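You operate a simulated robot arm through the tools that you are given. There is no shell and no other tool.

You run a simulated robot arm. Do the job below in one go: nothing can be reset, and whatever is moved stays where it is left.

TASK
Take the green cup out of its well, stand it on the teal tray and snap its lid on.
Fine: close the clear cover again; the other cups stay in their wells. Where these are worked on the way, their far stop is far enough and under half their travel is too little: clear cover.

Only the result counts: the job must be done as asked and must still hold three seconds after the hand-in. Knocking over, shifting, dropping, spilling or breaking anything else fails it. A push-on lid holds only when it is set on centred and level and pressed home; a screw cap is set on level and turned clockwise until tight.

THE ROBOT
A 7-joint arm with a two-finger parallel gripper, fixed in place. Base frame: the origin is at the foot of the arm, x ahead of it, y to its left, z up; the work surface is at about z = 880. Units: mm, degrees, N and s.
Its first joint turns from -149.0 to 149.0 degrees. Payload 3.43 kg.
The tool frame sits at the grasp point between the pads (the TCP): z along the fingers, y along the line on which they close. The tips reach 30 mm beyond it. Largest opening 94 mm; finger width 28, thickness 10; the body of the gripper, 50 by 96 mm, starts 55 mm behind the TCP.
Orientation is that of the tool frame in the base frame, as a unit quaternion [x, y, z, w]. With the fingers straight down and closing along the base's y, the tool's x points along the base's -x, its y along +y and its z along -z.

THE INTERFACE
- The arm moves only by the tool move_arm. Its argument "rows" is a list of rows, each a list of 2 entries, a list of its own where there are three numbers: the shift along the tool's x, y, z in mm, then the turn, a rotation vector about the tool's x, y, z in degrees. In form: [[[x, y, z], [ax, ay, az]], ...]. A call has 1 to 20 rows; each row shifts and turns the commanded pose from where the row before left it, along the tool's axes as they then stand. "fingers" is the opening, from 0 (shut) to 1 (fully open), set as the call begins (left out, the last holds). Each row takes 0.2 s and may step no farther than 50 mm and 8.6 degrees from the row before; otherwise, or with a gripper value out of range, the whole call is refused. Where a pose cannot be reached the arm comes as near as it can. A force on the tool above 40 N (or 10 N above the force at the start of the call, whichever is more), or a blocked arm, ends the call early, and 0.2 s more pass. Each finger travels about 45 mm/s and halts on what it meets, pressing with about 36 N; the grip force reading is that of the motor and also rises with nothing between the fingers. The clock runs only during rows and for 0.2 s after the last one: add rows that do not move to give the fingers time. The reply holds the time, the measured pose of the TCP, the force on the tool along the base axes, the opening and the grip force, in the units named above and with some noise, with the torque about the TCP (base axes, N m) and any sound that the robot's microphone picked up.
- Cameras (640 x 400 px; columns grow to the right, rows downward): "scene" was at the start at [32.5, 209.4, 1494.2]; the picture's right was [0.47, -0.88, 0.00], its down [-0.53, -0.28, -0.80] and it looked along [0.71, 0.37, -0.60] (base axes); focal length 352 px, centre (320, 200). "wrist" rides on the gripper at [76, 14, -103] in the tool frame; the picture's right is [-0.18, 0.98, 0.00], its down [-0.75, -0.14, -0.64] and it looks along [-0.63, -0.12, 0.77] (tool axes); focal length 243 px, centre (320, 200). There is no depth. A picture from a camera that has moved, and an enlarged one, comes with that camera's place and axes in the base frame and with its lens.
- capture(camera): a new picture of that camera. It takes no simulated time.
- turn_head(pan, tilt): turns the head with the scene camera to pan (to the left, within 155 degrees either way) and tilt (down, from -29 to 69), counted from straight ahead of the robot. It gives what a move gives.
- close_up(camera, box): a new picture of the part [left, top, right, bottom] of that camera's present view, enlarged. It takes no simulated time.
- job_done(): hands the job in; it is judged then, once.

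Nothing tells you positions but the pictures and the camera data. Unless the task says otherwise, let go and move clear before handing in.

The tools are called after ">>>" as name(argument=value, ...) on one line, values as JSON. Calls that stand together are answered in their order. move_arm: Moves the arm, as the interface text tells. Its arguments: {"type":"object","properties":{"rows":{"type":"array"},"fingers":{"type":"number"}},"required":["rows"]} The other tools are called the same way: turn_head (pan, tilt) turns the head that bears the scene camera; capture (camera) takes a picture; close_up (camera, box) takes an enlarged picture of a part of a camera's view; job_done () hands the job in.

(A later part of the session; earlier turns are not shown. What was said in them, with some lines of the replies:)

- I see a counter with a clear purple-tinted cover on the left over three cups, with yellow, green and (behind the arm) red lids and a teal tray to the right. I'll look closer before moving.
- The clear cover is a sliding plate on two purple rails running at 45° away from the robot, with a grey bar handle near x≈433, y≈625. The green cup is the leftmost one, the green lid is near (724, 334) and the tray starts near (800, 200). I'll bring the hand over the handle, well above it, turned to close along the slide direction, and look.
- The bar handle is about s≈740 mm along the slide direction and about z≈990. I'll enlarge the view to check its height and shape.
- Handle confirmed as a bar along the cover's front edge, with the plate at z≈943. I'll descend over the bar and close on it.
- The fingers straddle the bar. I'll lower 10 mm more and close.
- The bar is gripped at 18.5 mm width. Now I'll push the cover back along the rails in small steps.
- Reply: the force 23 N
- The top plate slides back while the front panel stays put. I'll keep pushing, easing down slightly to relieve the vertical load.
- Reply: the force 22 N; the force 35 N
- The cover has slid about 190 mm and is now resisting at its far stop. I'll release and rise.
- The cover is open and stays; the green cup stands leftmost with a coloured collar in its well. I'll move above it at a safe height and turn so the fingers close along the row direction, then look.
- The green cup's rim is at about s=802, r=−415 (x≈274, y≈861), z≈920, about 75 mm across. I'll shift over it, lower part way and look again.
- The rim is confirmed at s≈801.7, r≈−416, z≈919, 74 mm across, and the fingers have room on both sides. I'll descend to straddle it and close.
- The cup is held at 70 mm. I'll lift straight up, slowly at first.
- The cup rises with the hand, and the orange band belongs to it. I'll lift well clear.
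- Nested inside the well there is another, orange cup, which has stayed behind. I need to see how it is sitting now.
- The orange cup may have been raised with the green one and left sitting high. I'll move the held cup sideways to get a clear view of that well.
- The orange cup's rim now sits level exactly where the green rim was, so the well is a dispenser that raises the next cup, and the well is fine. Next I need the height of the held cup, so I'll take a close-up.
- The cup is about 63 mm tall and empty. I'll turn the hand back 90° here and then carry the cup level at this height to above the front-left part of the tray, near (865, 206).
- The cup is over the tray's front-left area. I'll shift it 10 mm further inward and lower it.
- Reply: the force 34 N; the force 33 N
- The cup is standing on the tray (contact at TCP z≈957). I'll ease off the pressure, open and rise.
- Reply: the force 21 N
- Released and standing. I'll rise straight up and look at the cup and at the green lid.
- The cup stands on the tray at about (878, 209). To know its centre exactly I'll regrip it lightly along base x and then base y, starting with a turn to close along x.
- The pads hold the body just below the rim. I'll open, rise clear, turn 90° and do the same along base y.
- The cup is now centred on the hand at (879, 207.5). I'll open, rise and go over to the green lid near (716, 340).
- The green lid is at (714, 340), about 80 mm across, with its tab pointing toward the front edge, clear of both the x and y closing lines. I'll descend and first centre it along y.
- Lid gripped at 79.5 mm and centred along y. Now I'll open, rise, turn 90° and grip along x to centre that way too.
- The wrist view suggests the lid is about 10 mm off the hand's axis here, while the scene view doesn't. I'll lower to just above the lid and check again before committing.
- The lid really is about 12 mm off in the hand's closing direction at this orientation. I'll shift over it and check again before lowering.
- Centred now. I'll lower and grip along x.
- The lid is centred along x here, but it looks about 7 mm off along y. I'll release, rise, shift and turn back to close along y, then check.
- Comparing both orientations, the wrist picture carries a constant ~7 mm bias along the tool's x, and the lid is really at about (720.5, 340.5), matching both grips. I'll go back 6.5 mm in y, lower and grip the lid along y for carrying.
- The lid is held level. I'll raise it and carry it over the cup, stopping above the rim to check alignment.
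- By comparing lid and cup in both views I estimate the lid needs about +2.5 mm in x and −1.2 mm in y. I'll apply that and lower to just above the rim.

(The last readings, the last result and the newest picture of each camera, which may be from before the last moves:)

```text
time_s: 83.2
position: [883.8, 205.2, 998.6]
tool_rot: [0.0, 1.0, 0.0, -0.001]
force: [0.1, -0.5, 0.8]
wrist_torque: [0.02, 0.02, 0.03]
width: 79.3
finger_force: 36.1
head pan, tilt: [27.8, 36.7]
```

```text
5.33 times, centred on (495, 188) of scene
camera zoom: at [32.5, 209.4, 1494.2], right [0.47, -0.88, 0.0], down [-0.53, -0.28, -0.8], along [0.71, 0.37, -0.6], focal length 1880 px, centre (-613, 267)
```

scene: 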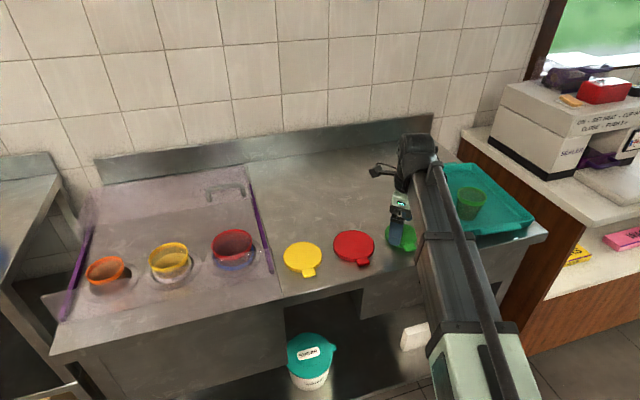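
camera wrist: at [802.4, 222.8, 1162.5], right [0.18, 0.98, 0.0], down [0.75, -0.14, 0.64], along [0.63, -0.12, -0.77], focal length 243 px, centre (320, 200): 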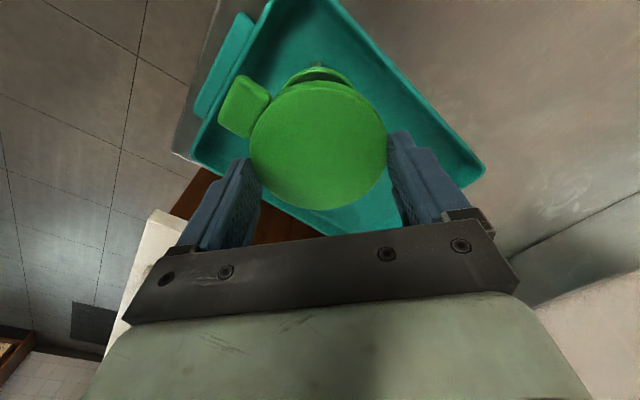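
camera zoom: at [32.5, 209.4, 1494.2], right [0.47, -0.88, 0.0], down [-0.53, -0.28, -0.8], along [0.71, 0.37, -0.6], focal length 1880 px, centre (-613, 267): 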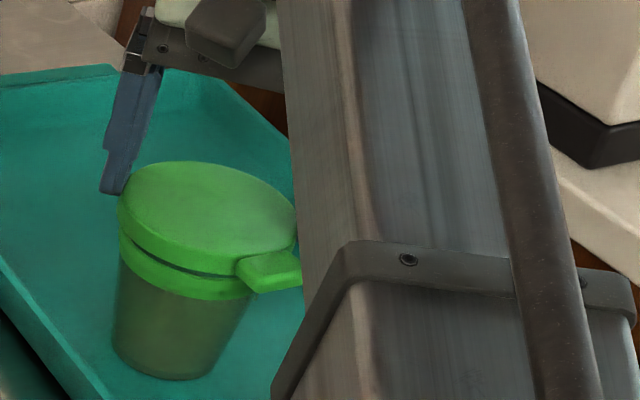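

The lid looks aligned with the rim in both directions and is almost touching. I'll lower in small steps watching the force.

>>> move_arm(rows=[[[0, 0, 1.5], [0, 0, 0]], [[0, 0, 1.5], [0, 0, 0]], [[0, 0, 0], [0, 0, 0]]])

```text
time_s: 84.0
position: [882.6, 206.5, 994.4]
tool_rot: [0.0, 1.0, 0.001, 0.0]
force: [0.4, -0.2, -0.6]
wrist_torque: [-0.03, 0.04, 0.01]
width: 79.2
finger_force: 36.1
head pan, tilt: [27.8, 36.7]
```

>>> move_arm(rows=[[[0, 0, 1.5], [0, 0, 0]], [[0, 0, 1.5], [0, 0, 0]], [[0, 0, 0], [0, 0, 0]]])

>>> close_up(camera="scene", box=[460, 150, 530, 225])

```text
time_s: 84.8
position: [883.4, 206.1, 992.1]
tool_rot: [0.0, 1.0, 0.001, -0.001]
force: [-0.2, 0.9, 0.6]
wrist_torque: [0.02, 0.02, -0.01]
width: 79.0
finger_force: 36.4
head pan, tilt: [27.8, 36.7]
```

```text
5.33 times, centred on (495, 188) of scene
camera zoom: at [32.5, 209.4, 1494.2], right [0.47, -0.88, 0.0], down [-0.53, -0.28, -0.8], along [0.71, 0.37, -0.6], focal length 1880 px, centre (-613, 267)
```

zoom: 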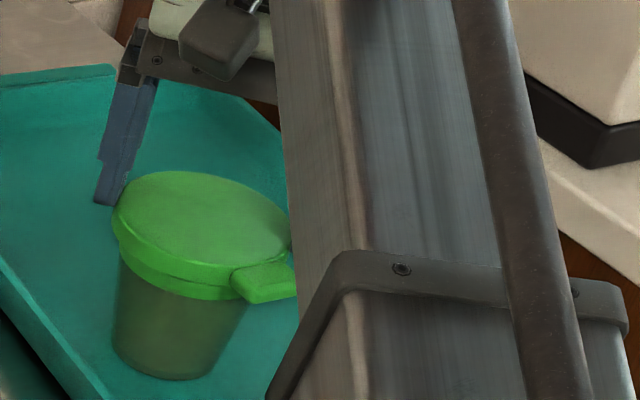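

>>> move_arm(rows=[[[0, 0, 1.5], [0, 0, 0]], [[0, 0, 1.5], [0, 0, 0]], [[0, 0, 0], [0, 0, 0]]])

```text
time_s: 85.6
position: [883.5, 207.3, 988.3]
tool_rot: [0.0, 1.0, 0.0, 0.0]
force: [-0.7, -0.8, 0.0]
wrist_torque: [0.05, 0.01, -0.01]
width: 79.1
finger_force: 35.2
head pan, tilt: [27.8, 36.7]
```

>>> move_arm(rows=[[[0, 0, 1.5], [0, 0, 0]], [[0, 0, 1.5], [0, 0, 0]], [[0, 0, 0], [0, 0, 0]]])

>>> close_up(camera="scene", box=[460, 150, 530, 225])

```text
time_s: 86.4
position: [883.7, 206.9, 985.7]
tool_rot: [0.0, 1.0, 0.0, 0.0]
force: [-0.1, 0.3, -0.1]
wrist_torque: [-0.03, 0.01, -0.02]
width: 79.0
finger_force: 35.8
head pan, tilt: [27.8, 36.7]
```

```text
5.33 times, centred on (495, 188) of scene
camera zoom: at [32.5, 209.4, 1494.2], right [0.47, -0.88, 0.0], down [-0.53, -0.28, -0.8], along [0.71, 0.37, -0.6], focal length 1880 px, centre (-613, 267)
```

zoom: 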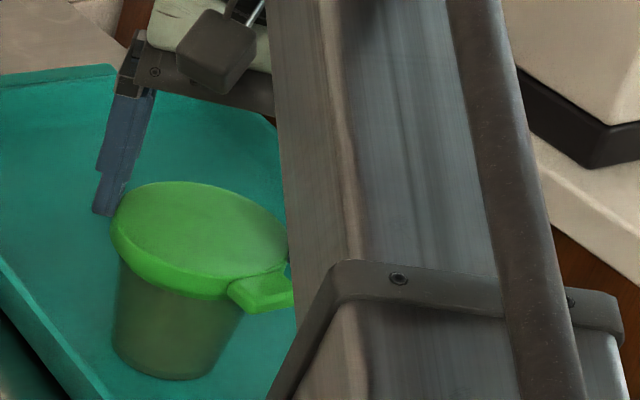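

The skirt has slipped over the rim with no contact force yet, so it's aligned. I'll continue in small steps until it bears.

>>> move_arm(rows=[[[0, 0, 1], [0, 0, 0]], [[0, 0, 1], [0, 0, 0]], [[0, 0, 0], [0, 0, 0]]])

>>> move_arm(rows=[[[0, 0, 1], [0, 0, 0]], [[0, 0, 0], [0, 0, 0]]])

```text
time_s: 87.2
position: [883.5, 208.0, 984.0]
tool_rot: [0.0, 1.0, 0.0, 0.001]
force: [-1.2, 1.0, 19.5]
wrist_torque: [0.07, 0.24, 0.0]
width: 79.1
finger_force: 35.7
head pan, tilt: [27.8, 36.7]
heard: snap
```

```text
time_s: 87.8
position: [884.0, 207.6, 985.1]
tool_rot: [0.0, 1.0, 0.0, 0.0]
force: [-2.2, 2.3, 31.0]
wrist_torque: [0.13, 0.29, 0.02]
width: 79.1
finger_force: 36.0
head pan, tilt: [27.8, 36.7]
```

I heard the snap and the force has risen to 31 N. I'll ease off, open and rise gently.

>>> move_arm(rows=[[[0, 0, -1.5], [0, 0, 0]], [[0, 0, 0], [0, 0, 0]]])

>>> move_arm(rows=[[[0, 0, 0], [0, 0, 0]], [[0, 0, 0], [0, 0, 0]], [[0, 0, 0], [0, 0, 0]], [[0, 0, 0], [0, 0, 0]]], fingers=1)

>>> move_arm(rows=[[[0, 0, -15], [0, 0, 0]], [[0, 0, -30], [0, 0, 0]], [[0, 0, -40], [0, 0, 0]], [[0, 0, -40], [0, 0, 0]], [[0, 0, 0], [0, 0, 0]]])

>>> close_up(camera="scene", box=[440, 140, 530, 235])

>>> capture(camera="wrist")

```text
time_s: 88.4
position: [884.4, 206.3, 984.6]
tool_rot: [0.0, 1.0, 0.0, 0.001]
force: [2.2, -0.1, 16.9]
wrist_torque: [0.0, -0.18, -0.03]
width: 79.4
finger_force: 36.4
head pan, tilt: [27.8, 36.7]
```

```text
time_s: 89.4
position: [883.7, 206.6, 985.1]
tool_rot: [0.001, 1.0, 0.0, 0.0]
force: [-0.1, -1.6, -0.5]
wrist_torque: [-0.01, 0.02, 0.0]
width: 94.1
finger_force: 0.1
head pan, tilt: [27.8, 36.7]
```

```text
time_s: 90.6
position: [885.3, 206.1, 1110.9]
tool_rot: [0.0, 1.0, 0.0, 0.0]
force: [0.6, 0.6, -0.1]
wrist_torque: [0.0, -0.02, 0.02]
width: 94.2
finger_force: 0.1
head pan, tilt: [27.8, 36.7]
```

```text
4.21 times, centred on (485, 188) of scene
camera zoom: at [32.5, 209.4, 1494.2], right [0.47, -0.88, 0.0], down [-0.53, -0.28, -0.8], along [0.71, 0.37, -0.6], focal length 1484 px, centre (-375, 253)
```

zoom: 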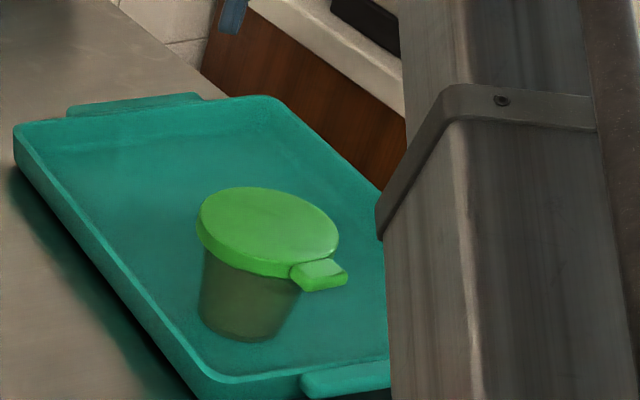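

```text
taken
camera wrist: at [806.6, 220.7, 1213.2], right [0.18, 0.98, 0.0], down [0.75, -0.14, 0.64], along [0.63, -0.12, -0.77], focal length 243 px, centre (320, 200)
```

wrist: 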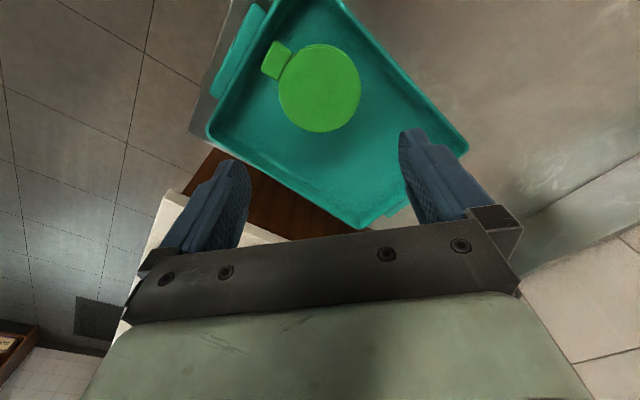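

The lid sits level on the cup on the tray. Now I'll go back, high, to the cover handle to close the cover.

>>> move_arm(rows=[[[21.73, 36.87, 0], [0, 0, 0]], [[21.73, 36.87, 0], [0, 0, 0]], [[21.73, 36.87, 0], [0, 0, 0]], [[21.73, 36.87, 0], [0, 0, 0]], [[21.73, 36.87, 0], [0, 0, 0]], [[21.73, 36.87, 0], [0, 0, 0]], [[21.73, 36.87, 0], [0, 0, 0]], [[21.73, 36.87, 0], [0, 0, 0]], [[21.73, 36.87, 0], [0, 0, 0]], [[21.73, 36.87, 0], [0, 0, 0]], [[21.73, 36.87, 0], [0, 0, 0]], [[21.73, 36.87, 0], [0, 0, 0]], [[21.73, 36.87, 0], [0, 0, 0]], [[21.73, 36.87, 0], [0, 0, 0]], [[21.73, 36.87, 0], [0, 0, 0]], [[0, 0, 0], [0, 0, 0]]])

>>> move_arm(rows=[[[0, 0, 0], [0, 0, 7.5]], [[0, 0, 0], [0, 0, 7.5]], [[0, 0, 0], [0, 0, 7.5]], [[0, 0, 0], [0, 0, 7.5]], [[0, 0, 0], [0, 0, 7.5]], [[0, 0, 0], [0, 0, 7.5]], [[0, 0, 0], [0, 0, 0]]])

>>> capture(camera="wrist")

>>> capture(camera="scene")

```text
time_s: 94.0
position: [554.6, 758.6, 1110.9]
tool_rot: [0.0, 1.0, 0.001, 0.0]
force: [-0.4, 0.5, 0.2]
wrist_torque: [-0.02, -0.05, -0.04]
width: 94.0
finger_force: 0.0
head pan, tilt: [27.8, 36.7]
```

```text
time_s: 95.6
position: [558.4, 759.7, 1111.0]
tool_rot: [0.384, 0.924, 0.0, 0.0]
force: [-0.2, 0.7, 0.0]
wrist_torque: [0.02, -0.01, -0.03]
width: 94.1
finger_force: 0.0
head pan, tilt: [27.8, 36.7]
```

```text
taken
camera wrist: at [514.1, 823.7, 1212.2], right [0.83, 0.56, 0.0], down [0.43, -0.63, 0.64], along [0.36, -0.53, -0.77], focal length 243 px, centre (320, 200)
```

wrist: 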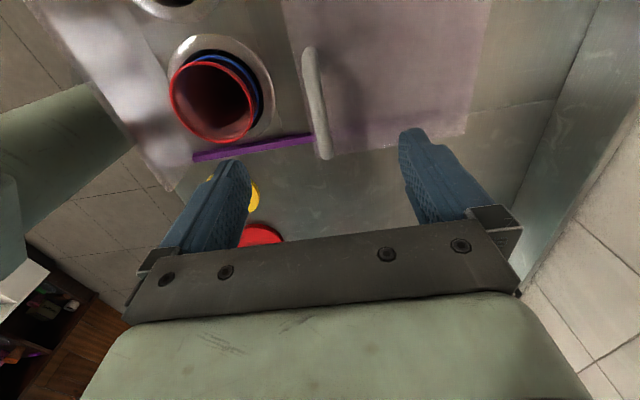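

```text
taken
```

scene: 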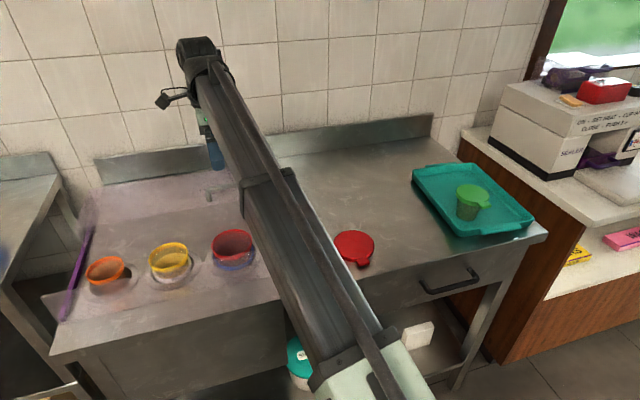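

The handle is where I left it. I'll descend over it and grip.

>>> move_arm(rows=[[[0, 0, 40], [0, 0, 0]], [[0, 0, 40], [0, 0, 0]], [[0, 0, 23], [0, 0, 0]], [[0, 0, 10], [0, 0, 0]], [[0, 0, 0], [0, 0, 0]]])

>>> move_arm(rows=[[[0, 0, 0], [0, 0, 0]], [[0, 0, 0], [0, 0, 0]], [[0, 0, 0], [0, 0, 0]], [[0, 0, 0], [0, 0, 0]], [[0, 0, 0], [0, 0, 0]], [[0, 0, 0], [0, 0, 0]]], fingers=0)

>>> capture(camera="wrist")

```text
time_s: 96.8
position: [559.5, 760.9, 995.4]
tool_rot: [0.383, 0.924, 0.0, 0.0]
force: [-0.2, -0.1, -0.6]
wrist_torque: [0.0, -0.04, 0.02]
width: 93.7
finger_force: 0.0
head pan, tilt: [27.8, 36.7]
```

```text
time_s: 98.2
position: [558.4, 759.2, 995.8]
tool_rot: [0.384, 0.923, -0.001, 0.0]
force: [-13.4, -14.4, -3.8]
wrist_torque: [0.07, 0.06, -0.05]
width: 18.4
finger_force: 43.7
head pan, tilt: [27.8, 36.7]
```

```text
taken
camera wrist: at [513.6, 823.0, 1098.8], right [0.82, 0.57, 0.0], down [0.43, -0.63, 0.64], along [0.36, -0.53, -0.77], focal length 243 px, centre (320, 200)
```

wrist: 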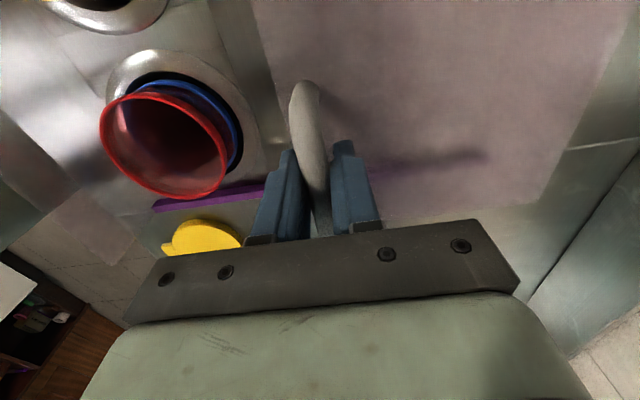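

Gripped. I'll pull the cover forward along the rails in steps.

>>> move_arm(rows=[[[0, -5, 0], [0, 0, 0]], [[0, -8, 0], [0, 0, 0]], [[0, -10, 0], [0, 0, 0]], [[0, -10, 0], [0, 0, 0]], [[0, -10, 0], [0, 0, 0]], [[0, 0, 0], [0, 0, 0]]])

>>> capture(camera="scene")

```text
time_s: 99.6
position: [529.8, 731.1, 995.8]
tool_rot: [0.384, 0.924, -0.001, 0.001]
force: [5.0, -6.8, -16.3]
wrist_torque: [0.2, 0.14, 0.03]
width: 18.2
finger_force: 45.4
head pan, tilt: [27.8, 36.7]
```

```text
taken
```

scene: 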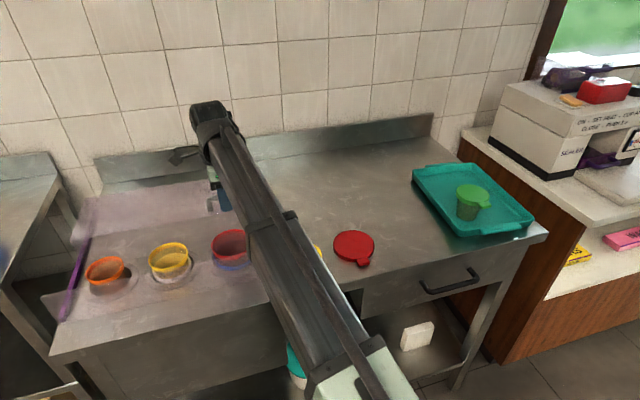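

>>> move_arm(rows=[[[0, -10, 0.5], [0, 0, 0]], [[0, -10, 0], [0, 0, 0]], [[0, -10, 0], [0, 0, 0]], [[0, -10, 0], [0, 0, 0]], [[0, 0, 0], [0, 0, 0]]])

>>> move_arm(rows=[[[0, -10, 0], [0, 0, 0]], [[0, -10, 0], [0, 0, 0]], [[0, -10, 0], [0, 0, 0]], [[0, -10, 0], [0, 0, 0]], [[0, 0, 0], [0, 0, 0]]])

>>> capture(camera="scene")

```text
time_s: 100.8
position: [500.0, 702.5, 995.4]
tool_rot: [0.382, 0.924, 0.0, -0.001]
force: [-5.4, 5.0, -3.7]
wrist_torque: [-0.52, -0.55, -0.04]
width: 18.0
finger_force: 44.9
head pan, tilt: [27.8, 36.7]
```

```text
time_s: 102.0
position: [471.7, 674.1, 996.2]
tool_rot: [0.382, 0.924, -0.001, 0.0]
force: [-4.8, 3.4, -14.7]
wrist_torque: [0.76, 0.74, -0.05]
width: 17.9
finger_force: 44.9
head pan, tilt: [27.8, 36.7]
```

```text
taken
```

scene: 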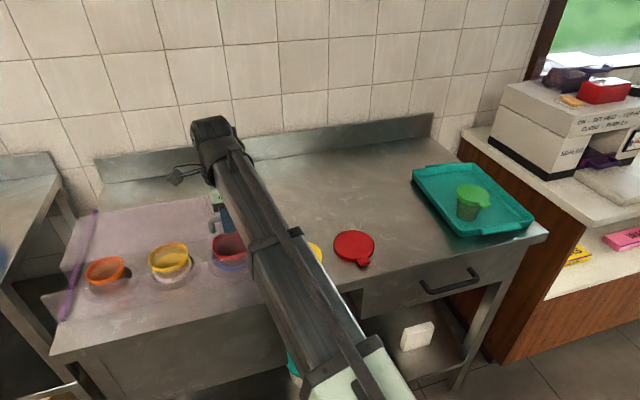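

>>> move_arm(rows=[[[0, -10, 0.5], [0, 0, 0]], [[0, -10, 0], [0, 0, 0]], [[0, -10, 0], [0, 0, 0]], [[0, -10, 0], [0, 0, 0]], [[0, 0, 0], [0, 0, 0]]])

>>> move_arm(rows=[[[0, -6, 0], [0, 0, 0]], [[0, -6, 0], [0, 0, 0]], [[0, -6, 0], [0, 0, 0]], [[0, -6, 0], [0, 0, 0]], [[0, 0, 0], [0, 0, 0]]])

>>> close_up(camera="scene", box=[30, 180, 280, 340])

```text
time_s: 103.2
position: [442.6, 643.8, 995.2]
tool_rot: [0.383, 0.924, 0.001, 0.001]
force: [5.8, -5.8, 17.9]
wrist_torque: [0.14, 0.25, 0.08]
width: 18.2
finger_force: 45.4
head pan, tilt: [27.8, 36.7]
```

```text
time_s: 104.4
position: [425.9, 627.8, 995.3]
tool_rot: [0.382, 0.924, 0.0, 0.0]
force: [13.0, -14.6, 20.5]
wrist_torque: [0.87, 0.63, 0.09]
width: 17.9
finger_force: 45.1
head pan, tilt: [27.8, 36.7]
```

```text
2.50 times, centred on (155, 260) of scene
camera zoom: at [32.7, 208.2, 1494.3], right [0.47, -0.88, 0.0], down [-0.53, -0.28, -0.8], along [0.71, 0.37, -0.6], focal length 881 px, centre (732, 50)
```

zoom: 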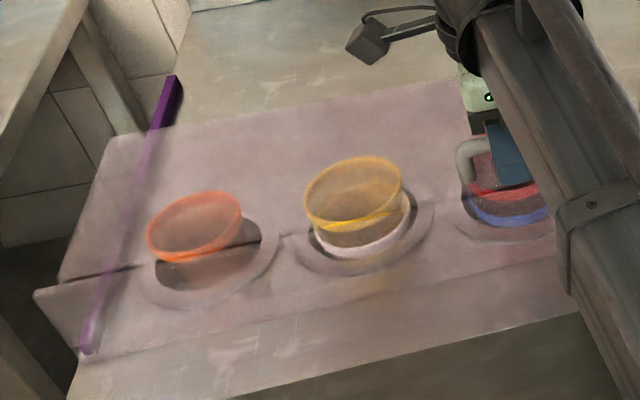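

Nearly closed; about 5 mm remain. I'll ease the vertical load and pull to the stop.

>>> move_arm(rows=[[[-1, 0, -0.5], [0, 0, 0]], [[0, -2, 0], [0, 0, 0]], [[0, -2, 0], [0, 0, 0]], [[0, -2, 0], [0, 0, 0]], [[0, 0, 0], [0, 0, 0]]])

>>> close_up(camera="scene", box=[30, 180, 280, 340])

```text
time_s: 105.6
position: [423.5, 624.8, 994.8]
tool_rot: [0.382, 0.924, 0.002, 0.0]
force: [17.7, 20.4, 12.1]
wrist_torque: [-0.54, -1.03, 0.06]
width: 18.0
finger_force: 45.3
head pan, tilt: [27.8, 36.7]
```

```text
2.50 times, centred on (155, 260) of scene
camera zoom: at [33.0, 210.0, 1494.1], right [0.47, -0.88, 0.0], down [-0.53, -0.28, -0.8], along [0.71, 0.37, -0.6], focal length 881 px, centre (732, 50)
```

zoom: 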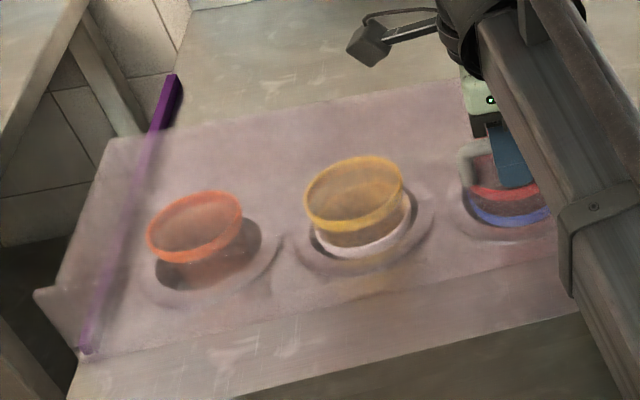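

The cover is against its closed stop. I'll release and move clear.

>>> move_arm(rows=[[[0, 0, 0], [0, 0, 0]], [[0, 0, 0], [0, 0, 0]], [[0, 0, 0], [0, 0, 0]], [[0, 0, 0], [0, 0, 0]], [[0, 0, 0], [0, 0, 0]]], fingers=1)

>>> move_arm(rows=[[[0, 0, -20], [0, 0, 0]], [[0, 0, -40], [0, 0, 0]], [[0, 0, -40], [0, 0, 0]], [[0, 0, -40], [0, 0, 0]], [[0, 40, 0], [0, 0, 0]], [[0, 40, 0], [0, 0, 0]], [[0, 40, 0], [0, 0, 0]], [[0, 40, 0], [0, 0, 0]], [[0, 0, 0], [0, 0, 0]]])

>>> capture(camera="scene")

>>> close_up(camera="scene", box=[30, 180, 280, 340])

>>> close_up(camera="scene", box=[400, 140, 540, 250])

>>> capture(camera="wrist")

```text
time_s: 106.8
position: [422.2, 623.4, 994.6]
tool_rot: [0.383, 0.924, 0.0, 0.001]
force: [-0.8, -0.3, 2.4]
wrist_torque: [0.11, -0.06, 0.08]
width: 93.4
finger_force: 0.1
head pan, tilt: [27.8, 36.7]
```

```text
time_s: 108.8
position: [535.1, 737.8, 1134.3]
tool_rot: [0.383, 0.924, 0.001, 0.001]
force: [0.2, 0.1, 0.4]
wrist_torque: [0.05, -0.02, 0.02]
width: 94.1
finger_force: 0.1
head pan, tilt: [27.8, 36.7]
```

```text
taken
```

scene: 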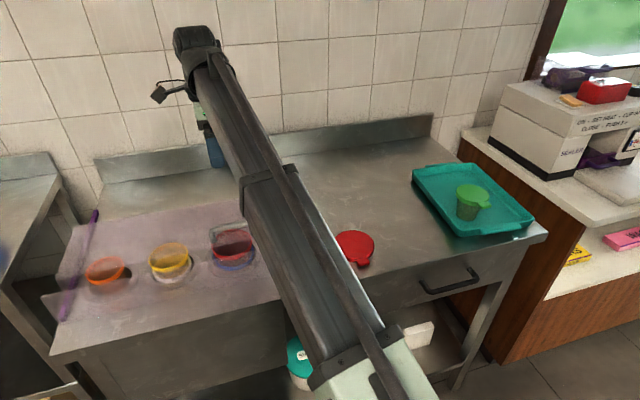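

```text
2.50 times, centred on (155, 260) of scene
camera zoom: at [32.6, 209.4, 1494.2], right [0.47, -0.88, 0.0], down [-0.53, -0.28, -0.8], along [0.71, 0.37, -0.6], focal length 881 px, centre (732, 50)
```

zoom: 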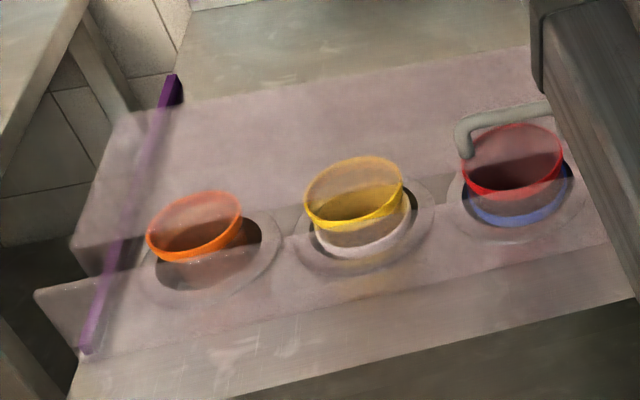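

```text
3.64 times, centred on (470, 195) of scene
camera zoom: at [32.6, 209.4, 1494.2], right [0.47, -0.88, 0.0], down [-0.53, -0.28, -0.8], along [0.71, 0.37, -0.6], focal length 1282 px, centre (-226, 218)
```

zoom: 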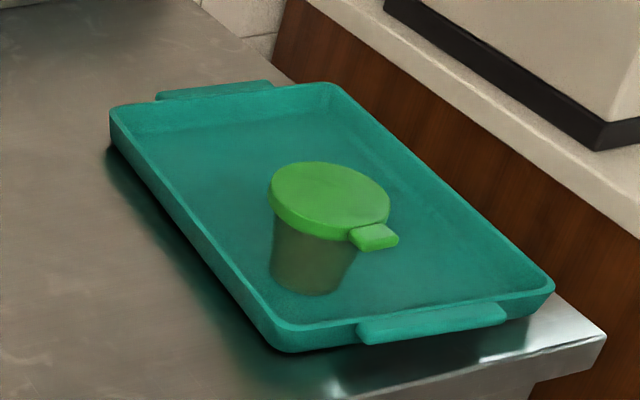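

```text
taken
camera wrist: at [491.9, 801.0, 1237.1], right [0.82, 0.57, 0.0], down [0.43, -0.63, 0.64], along [0.36, -0.53, -0.77], focal length 243 px, centre (320, 200)
```

wrist: 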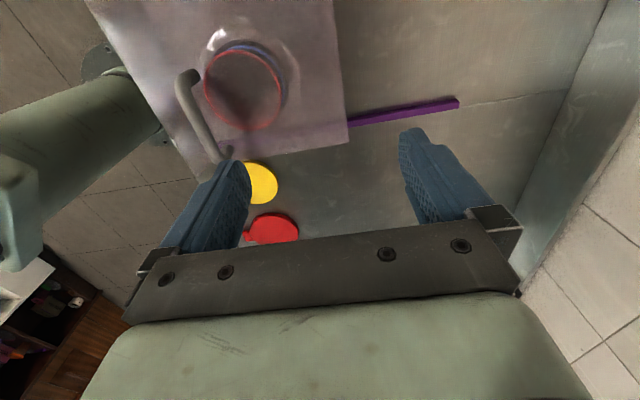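

After releasing, the cover slid back about 35–40 mm, most likely because it was preloaded against the stop. I'll grip the handle again at its new place, s≈781, close it and release gently without preload.

>>> move_arm(rows=[[[0, -40, 0], [0, 0, 0]], [[0, -40, 0], [0, 0, 0]], [[0, -39, 0], [0, 0, 0]], [[0, 0, 40], [0, 0, 0]], [[0, 0, 30], [0, 0, 0]], [[0, 0, 0], [0, 0, 0]]])

>>> capture(camera="wrist")

```text
time_s: 110.2
position: [451.7, 651.0, 1063.3]
tool_rot: [0.383, 0.924, 0.0, 0.0]
force: [0.5, 0.5, 0.4]
wrist_torque: [0.02, 0.03, -0.02]
width: 93.8
finger_force: 0.0
head pan, tilt: [27.8, 36.7]
```

```text
taken
camera wrist: at [407.9, 715.3, 1166.2], right [0.82, 0.57, 0.0], down [0.43, -0.63, 0.64], along [0.36, -0.53, -0.77], focal length 243 px, centre (320, 200)
```

wrist: 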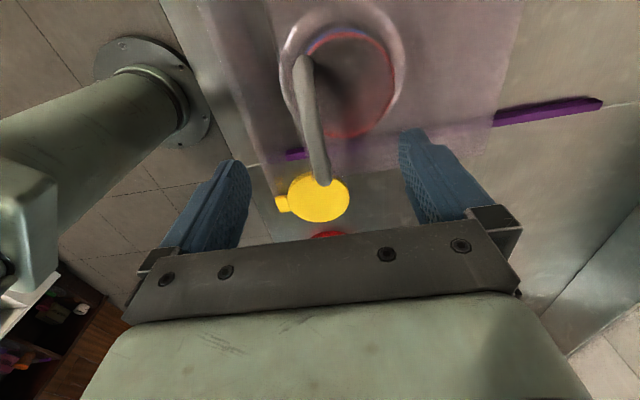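

>>> move_arm(rows=[[[0, -3, 30], [0, 0, 0]], [[0, 0, 25], [0, 0, 0]], [[0, 0, 12], [0, 0, 0]], [[0, 0, 0], [0, 0, 0]]])

>>> move_arm(rows=[[[0, 0, 0], [0, 0, 0]], [[0, 0, 0], [0, 0, 0]], [[0, 0, 0], [0, 0, 0]], [[0, 0, 0], [0, 0, 0]], [[0, 0, 0], [0, 0, 0]], [[0, 0, 0], [0, 0, 0]]], fingers=0.1)

>>> move_arm(rows=[[[0, -6, 0], [0, 0, 0]], [[0, -6, 0], [0, 0, 0]], [[0, -6, 0], [0, 0, 0]], [[0, -6, 0], [0, 0, 0]], [[0, 0, 0], [0, 0, 0]]])

```text
time_s: 111.2
position: [449.7, 650.9, 997.5]
tool_rot: [0.383, 0.924, 0.0, 0.0]
force: [-0.6, -1.0, -0.8]
wrist_torque: [0.01, -0.04, 0.0]
width: 93.9
finger_force: 0.1
head pan, tilt: [27.8, 36.7]
```

```text
time_s: 112.6
position: [451.5, 651.8, 998.1]
tool_rot: [0.383, 0.924, 0.0, 0.0]
force: [-0.3, -0.7, -0.1]
wrist_torque: [-0.02, 0.0, -0.04]
width: 18.5
finger_force: 44.2
head pan, tilt: [27.8, 36.7]
```

```text
time_s: 113.8
position: [432.7, 634.2, 996.9]
tool_rot: [0.383, 0.924, 0.002, -0.001]
force: [-8.7, 10.5, 0.2]
wrist_torque: [-0.46, -0.47, -0.03]
width: 18.0
finger_force: 44.5
head pan, tilt: [27.8, 36.7]
```

>>> move_arm(rows=[[[0, -3, 0], [0, 0, 0]], [[0, -3, 0], [0, 0, 0]], [[0, -3, 0], [0, 0, 0]], [[0, 0, 0], [0, 0, 0]]])

>>> move_arm(rows=[[[0, -1.5, 0], [0, 0, 0]], [[0, -1.5, 0], [0, 0, 0]], [[0, 0, 0], [0, 0, 0]]])

>>> move_arm(rows=[[[0, -1, 0], [0, 0, 0]], [[0, 0, 0], [0, 0, 0]]])

```text
time_s: 114.8
position: [426.1, 626.9, 997.2]
tool_rot: [0.381, 0.924, 0.0, -0.001]
force: [-15.2, 14.3, -8.5]
wrist_torque: [0.21, 0.16, -0.04]
width: 18.2
finger_force: 45.1
head pan, tilt: [27.8, 36.7]
```

```text
time_s: 115.6
position: [424.9, 624.5, 998.6]
tool_rot: [0.382, 0.924, -0.001, -0.001]
force: [-11.2, 11.4, -19.4]
wrist_torque: [0.73, 0.71, -0.03]
width: 18.0
finger_force: 45.2
head pan, tilt: [27.8, 36.7]
```

```text
time_s: 116.2
position: [422.4, 624.1, 998.3]
tool_rot: [0.383, 0.924, 0.0, -0.001]
force: [-8.4, 15.9, -22.0]
wrist_torque: [0.41, 0.4, -0.04]
width: 18.4
finger_force: 45.3
head pan, tilt: [27.8, 36.7]
```

The stop is just being felt. I'll relieve the sideways and vertical loads before releasing gently.

>>> move_arm(rows=[[[0.8, 0, 0.8], [0, 0, 0]], [[0, 0, 0], [0, 0, 0]], [[0, 0, 0], [0, 0, 0]]])

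>>> close_up(camera="scene", box=[30, 180, 280, 340])

```text
time_s: 117.0
position: [423.5, 624.5, 998.1]
tool_rot: [0.382, 0.924, 0.001, 0.002]
force: [4.1, 11.3, 5.1]
wrist_torque: [0.47, 0.54, 0.02]
width: 18.3
finger_force: 44.7
head pan, tilt: [27.8, 36.7]
```

```text
2.50 times, centred on (155, 260) of scene
camera zoom: at [32.6, 209.7, 1494.1], right [0.47, -0.88, 0.0], down [-0.53, -0.28, -0.8], along [0.71, 0.37, -0.6], focal length 881 px, centre (732, 50)
```

zoom: 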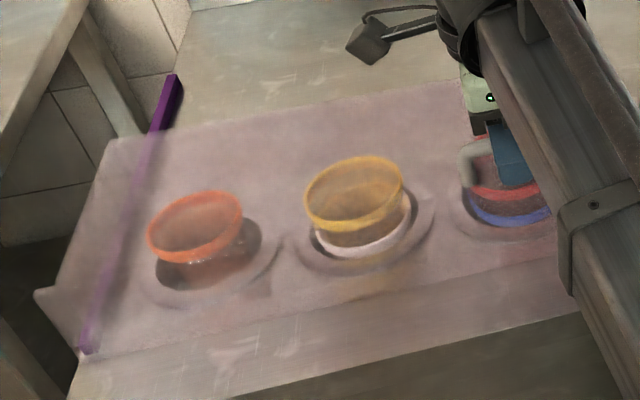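

>>> move_arm(rows=[[[0, 0.6, 0], [0, 0, 0]], [[0, 0, 0], [0, 0, 0]], [[0, 0, 0], [0, 0, 0]]])

```text
time_s: 117.8
position: [424.0, 623.9, 997.2]
tool_rot: [0.383, 0.924, 0.001, 0.002]
force: [8.1, 8.0, 9.8]
wrist_torque: [-0.24, -0.25, 0.01]
width: 18.3
finger_force: 45.5
head pan, tilt: [27.8, 36.7]
```

>>> move_arm(rows=[[[0, 0.8, 0], [0, 0, 0]], [[0, 0, 0], [0, 0, 0]], [[0, 0, 0], [0, 0, 0]]])

```text
time_s: 118.6
position: [423.3, 624.4, 997.9]
tool_rot: [0.382, 0.924, 0.0, 0.0]
force: [3.0, 6.2, 16.3]
wrist_torque: [-0.81, -0.88, -0.02]
width: 18.3
finger_force: 44.7
head pan, tilt: [27.8, 36.7]
```

>>> move_arm(rows=[[[0, 0.4, -0.6], [0, 0, 0]], [[0, 0, 0], [0, 0, 0]], [[0, 0, 0], [0, 0, 0]]])

>>> move_arm(rows=[[[0, 0, 0], [0, 0, 0]], [[0, 0, 0], [0, 0, 0]]], fingers=0.2)

>>> move_arm(rows=[[[0, 0, 0], [0, 0, 0]], [[0, 0, 0], [0, 0, 0]]], fingers=0.23)

>>> close_up(camera="scene", box=[30, 180, 280, 340])

>>> capture(camera="wrist")

```text
time_s: 119.4
position: [423.9, 624.6, 997.4]
tool_rot: [0.383, 0.924, 0.0, 0.0]
force: [3.3, -0.3, 5.7]
wrist_torque: [0.22, 0.2, 0.0]
width: 18.5
finger_force: 45.4
head pan, tilt: [27.8, 36.7]
```

```text
time_s: 120.0
position: [423.9, 623.7, 998.3]
tool_rot: [0.382, 0.924, 0.0, 0.0]
force: [0.1, -0.4, -0.5]
wrist_torque: [0.02, 0.01, 0.02]
width: 18.7
finger_force: 0.2
head pan, tilt: [27.8, 36.7]
```

```text
time_s: 120.6
position: [423.2, 624.1, 997.5]
tool_rot: [0.383, 0.924, 0.001, -0.001]
force: [0.3, 1.1, -0.4]
wrist_torque: [0.0, 0.0, -0.03]
width: 21.7
finger_force: 0.1
head pan, tilt: [27.8, 36.7]
```

```text
2.50 times, centred on (155, 260) of scene
camera zoom: at [32.5, 209.4, 1494.2], right [0.47, -0.88, 0.0], down [-0.53, -0.28, -0.8], along [0.71, 0.37, -0.6], focal length 881 px, centre (732, 50)
```

zoom: 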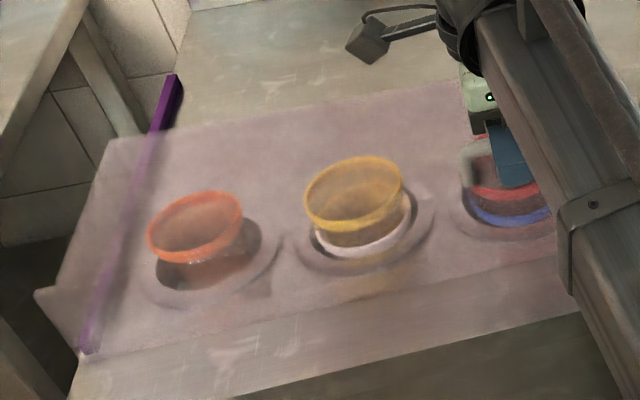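

```text
taken
camera wrist: at [379.1, 688.7, 1100.7], right [0.82, 0.57, 0.0], down [0.43, -0.63, 0.64], along [0.36, -0.53, -0.77], focal length 243 px, centre (320, 200)
```

wrist: 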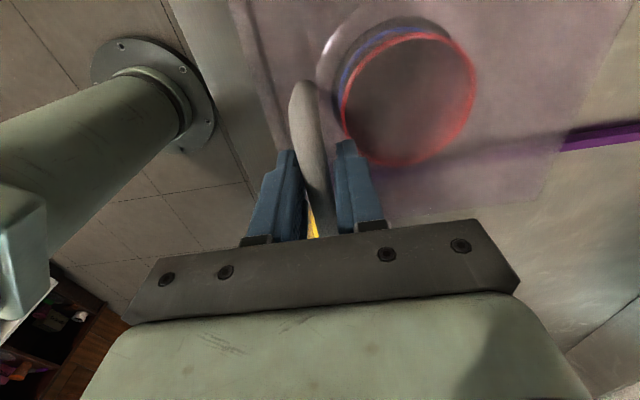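

Released with no load and the cover stayed closed. I'll open a bit more, check, and rise slowly.

>>> move_arm(rows=[[[0, 0, 0], [0, 0, 0]], [[0, 0, 0], [0, 0, 0]]], fingers=0.4)

>>> capture(camera="wrist")

>>> move_arm(rows=[[[0, 0, -10], [0, 0, 0]], [[0, 0, -20], [0, 0, 0]], [[0, 0, -20], [0, 0, 0]], [[0, 0, -30], [0, 0, 0]], [[0, 0, -30], [0, 0, 0]], [[0, 0, 0], [0, 0, 0]]])

>>> capture(camera="wrist")

>>> close_up(camera="scene", box=[30, 180, 280, 340])

```text
time_s: 121.2
position: [423.7, 624.3, 996.4]
tool_rot: [0.383, 0.924, 0.0, 0.001]
force: [-0.9, 0.0, 0.2]
wrist_torque: [-0.05, -0.02, -0.01]
width: 37.4
finger_force: 0.2
head pan, tilt: [27.8, 36.7]
```

```text
taken
camera wrist: at [379.1, 688.7, 1100.7], right [0.82, 0.57, 0.0], down [0.43, -0.63, 0.64], along [0.36, -0.53, -0.77], focal length 243 px, centre (320, 200)
```

wrist: 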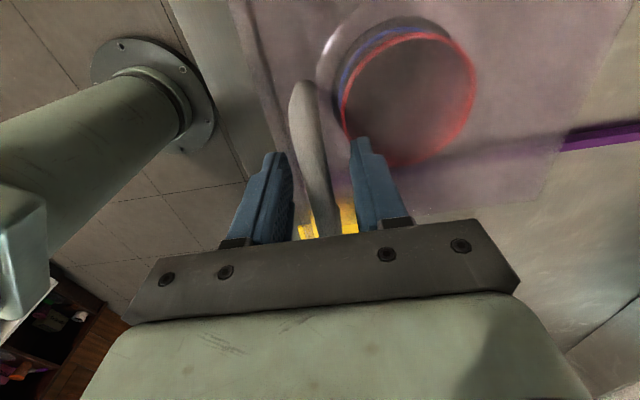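

```text
time_s: 122.6
position: [422.4, 623.7, 1106.5]
tool_rot: [0.383, 0.924, 0.001, 0.0]
force: [0.5, -0.1, 0.1]
wrist_torque: [-0.02, -0.01, 0.02]
width: 37.8
finger_force: 0.0
head pan, tilt: [27.8, 36.7]
```

```text
taken
camera wrist: at [378.7, 687.7, 1209.1], right [0.82, 0.57, 0.0], down [0.43, -0.63, 0.64], along [0.36, -0.53, -0.77], focal length 243 px, centre (320, 200)
```

wrist: 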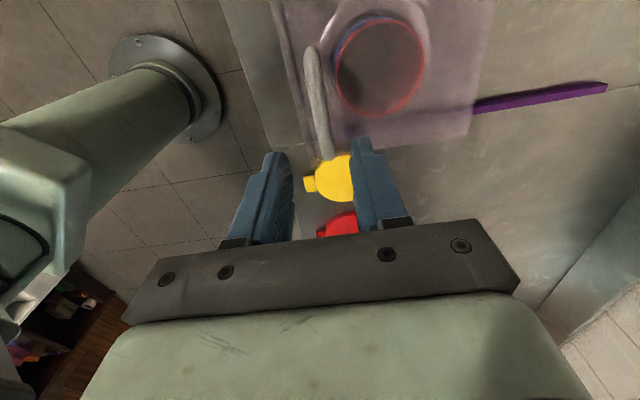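

```text
2.50 times, centred on (155, 260) of scene
camera zoom: at [32.5, 209.4, 1494.2], right [0.47, -0.88, 0.0], down [-0.53, -0.28, -0.8], along [0.71, 0.37, -0.6], focal length 881 px, centre (732, 50)
```

zoom: 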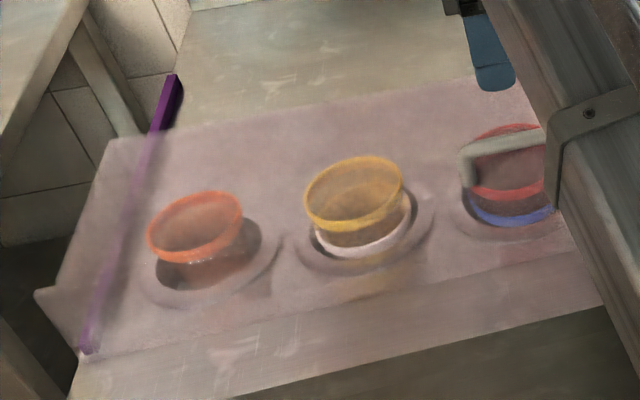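

The cover is closed and everything is in place. I'll move up clear and wait two seconds to confirm nothing drifts.

>>> move_arm(rows=[[[0, 0, -30], [0, 0, 0]], [[0, 0, -30], [0, 0, 0]], [[-40, 0, 0], [0, 0, 0]], [[-40, 0, 0], [0, 0, 0]], [[-40, 20, 0], [0, 0, 0]], [[0, 0, 0], [0, 0, 0]], [[0, 0, 0], [0, 0, 0]], [[0, 0, 0], [0, 0, 0]], [[0, 0, 0], [0, 0, 0]], [[0, 0, 0], [0, 0, 0]], [[0, 0, 0], [0, 0, 0]], [[0, 0, 0], [0, 0, 0]], [[0, 0, 0], [0, 0, 0]], [[0, 0, 0], [0, 0, 0]], [[0, 0, 0], [0, 0, 0]]])

>>> capture(camera="scene")

>>> close_up(camera="scene", box=[30, 180, 280, 340])

>>> close_up(camera="scene", box=[400, 140, 540, 250])

```text
time_s: 125.8
position: [531.3, 561.7, 1149.0]
tool_rot: [0.383, 0.924, 0.001, 0.0]
force: [0.4, -0.1, -0.8]
wrist_torque: [-0.01, -0.01, 0.01]
width: 37.5
finger_force: 0.1
out of reach, approached as far as the arm can: row 2, 3, 4
head pan, tilt: [27.8, 36.7]
```

```text
taken
```

scene: 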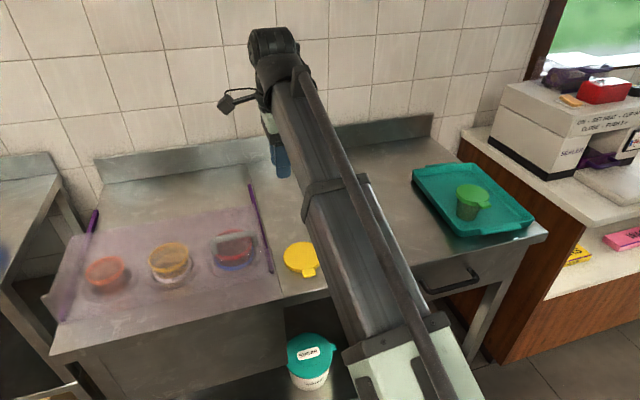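

```text
2.50 times, centred on (155, 260) of scene
camera zoom: at [32.5, 209.4, 1494.2], right [0.47, -0.88, 0.0], down [-0.53, -0.28, -0.8], along [0.71, 0.37, -0.6], focal length 881 px, centre (732, 50)
```

zoom: 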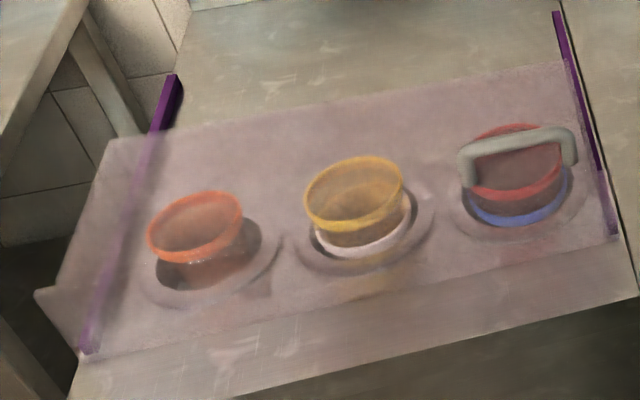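

```text
3.64 times, centred on (470, 195) of scene
camera zoom: at [32.5, 209.4, 1494.2], right [0.47, -0.88, 0.0], down [-0.53, -0.28, -0.8], along [0.71, 0.37, -0.6], focal length 1282 px, centre (-226, 218)
```

zoom: 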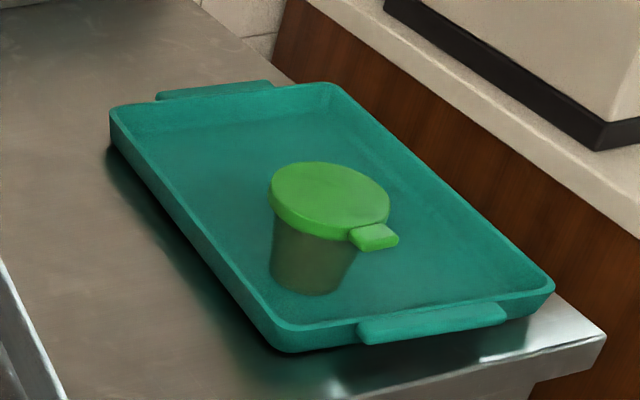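

The cover is closed as at the start and the other cups are in their wells. The lidded green cup stands upright on the teal tray and the arm is clear, so I'm handing in.

>>> job_done()

```text
The job is handed in.
```

The green cup is standing on the teal tray with its green lid snapped on, and the clear cover is closed again. The job is handed in, but no verdict came back.

- **Lid:** I heard the snap while pressing it on. In the last pictures it sat level.
- **Cover:** it slid back about 40 mm after my first release. I closed it again and let go without load, and it stayed shut for the two seconds I watched.
- **Wells:** an orange cup was nested under the green one. It rose to the same height when I took the green cup out, and it is still in its well, as are the yellow and red stacks.

I moved the green lid slightly on the counter while centring my grip on it. The yellow lid and the tray look unmoved. I didn't touch the red lid, but the arm hid it in the final pictures.
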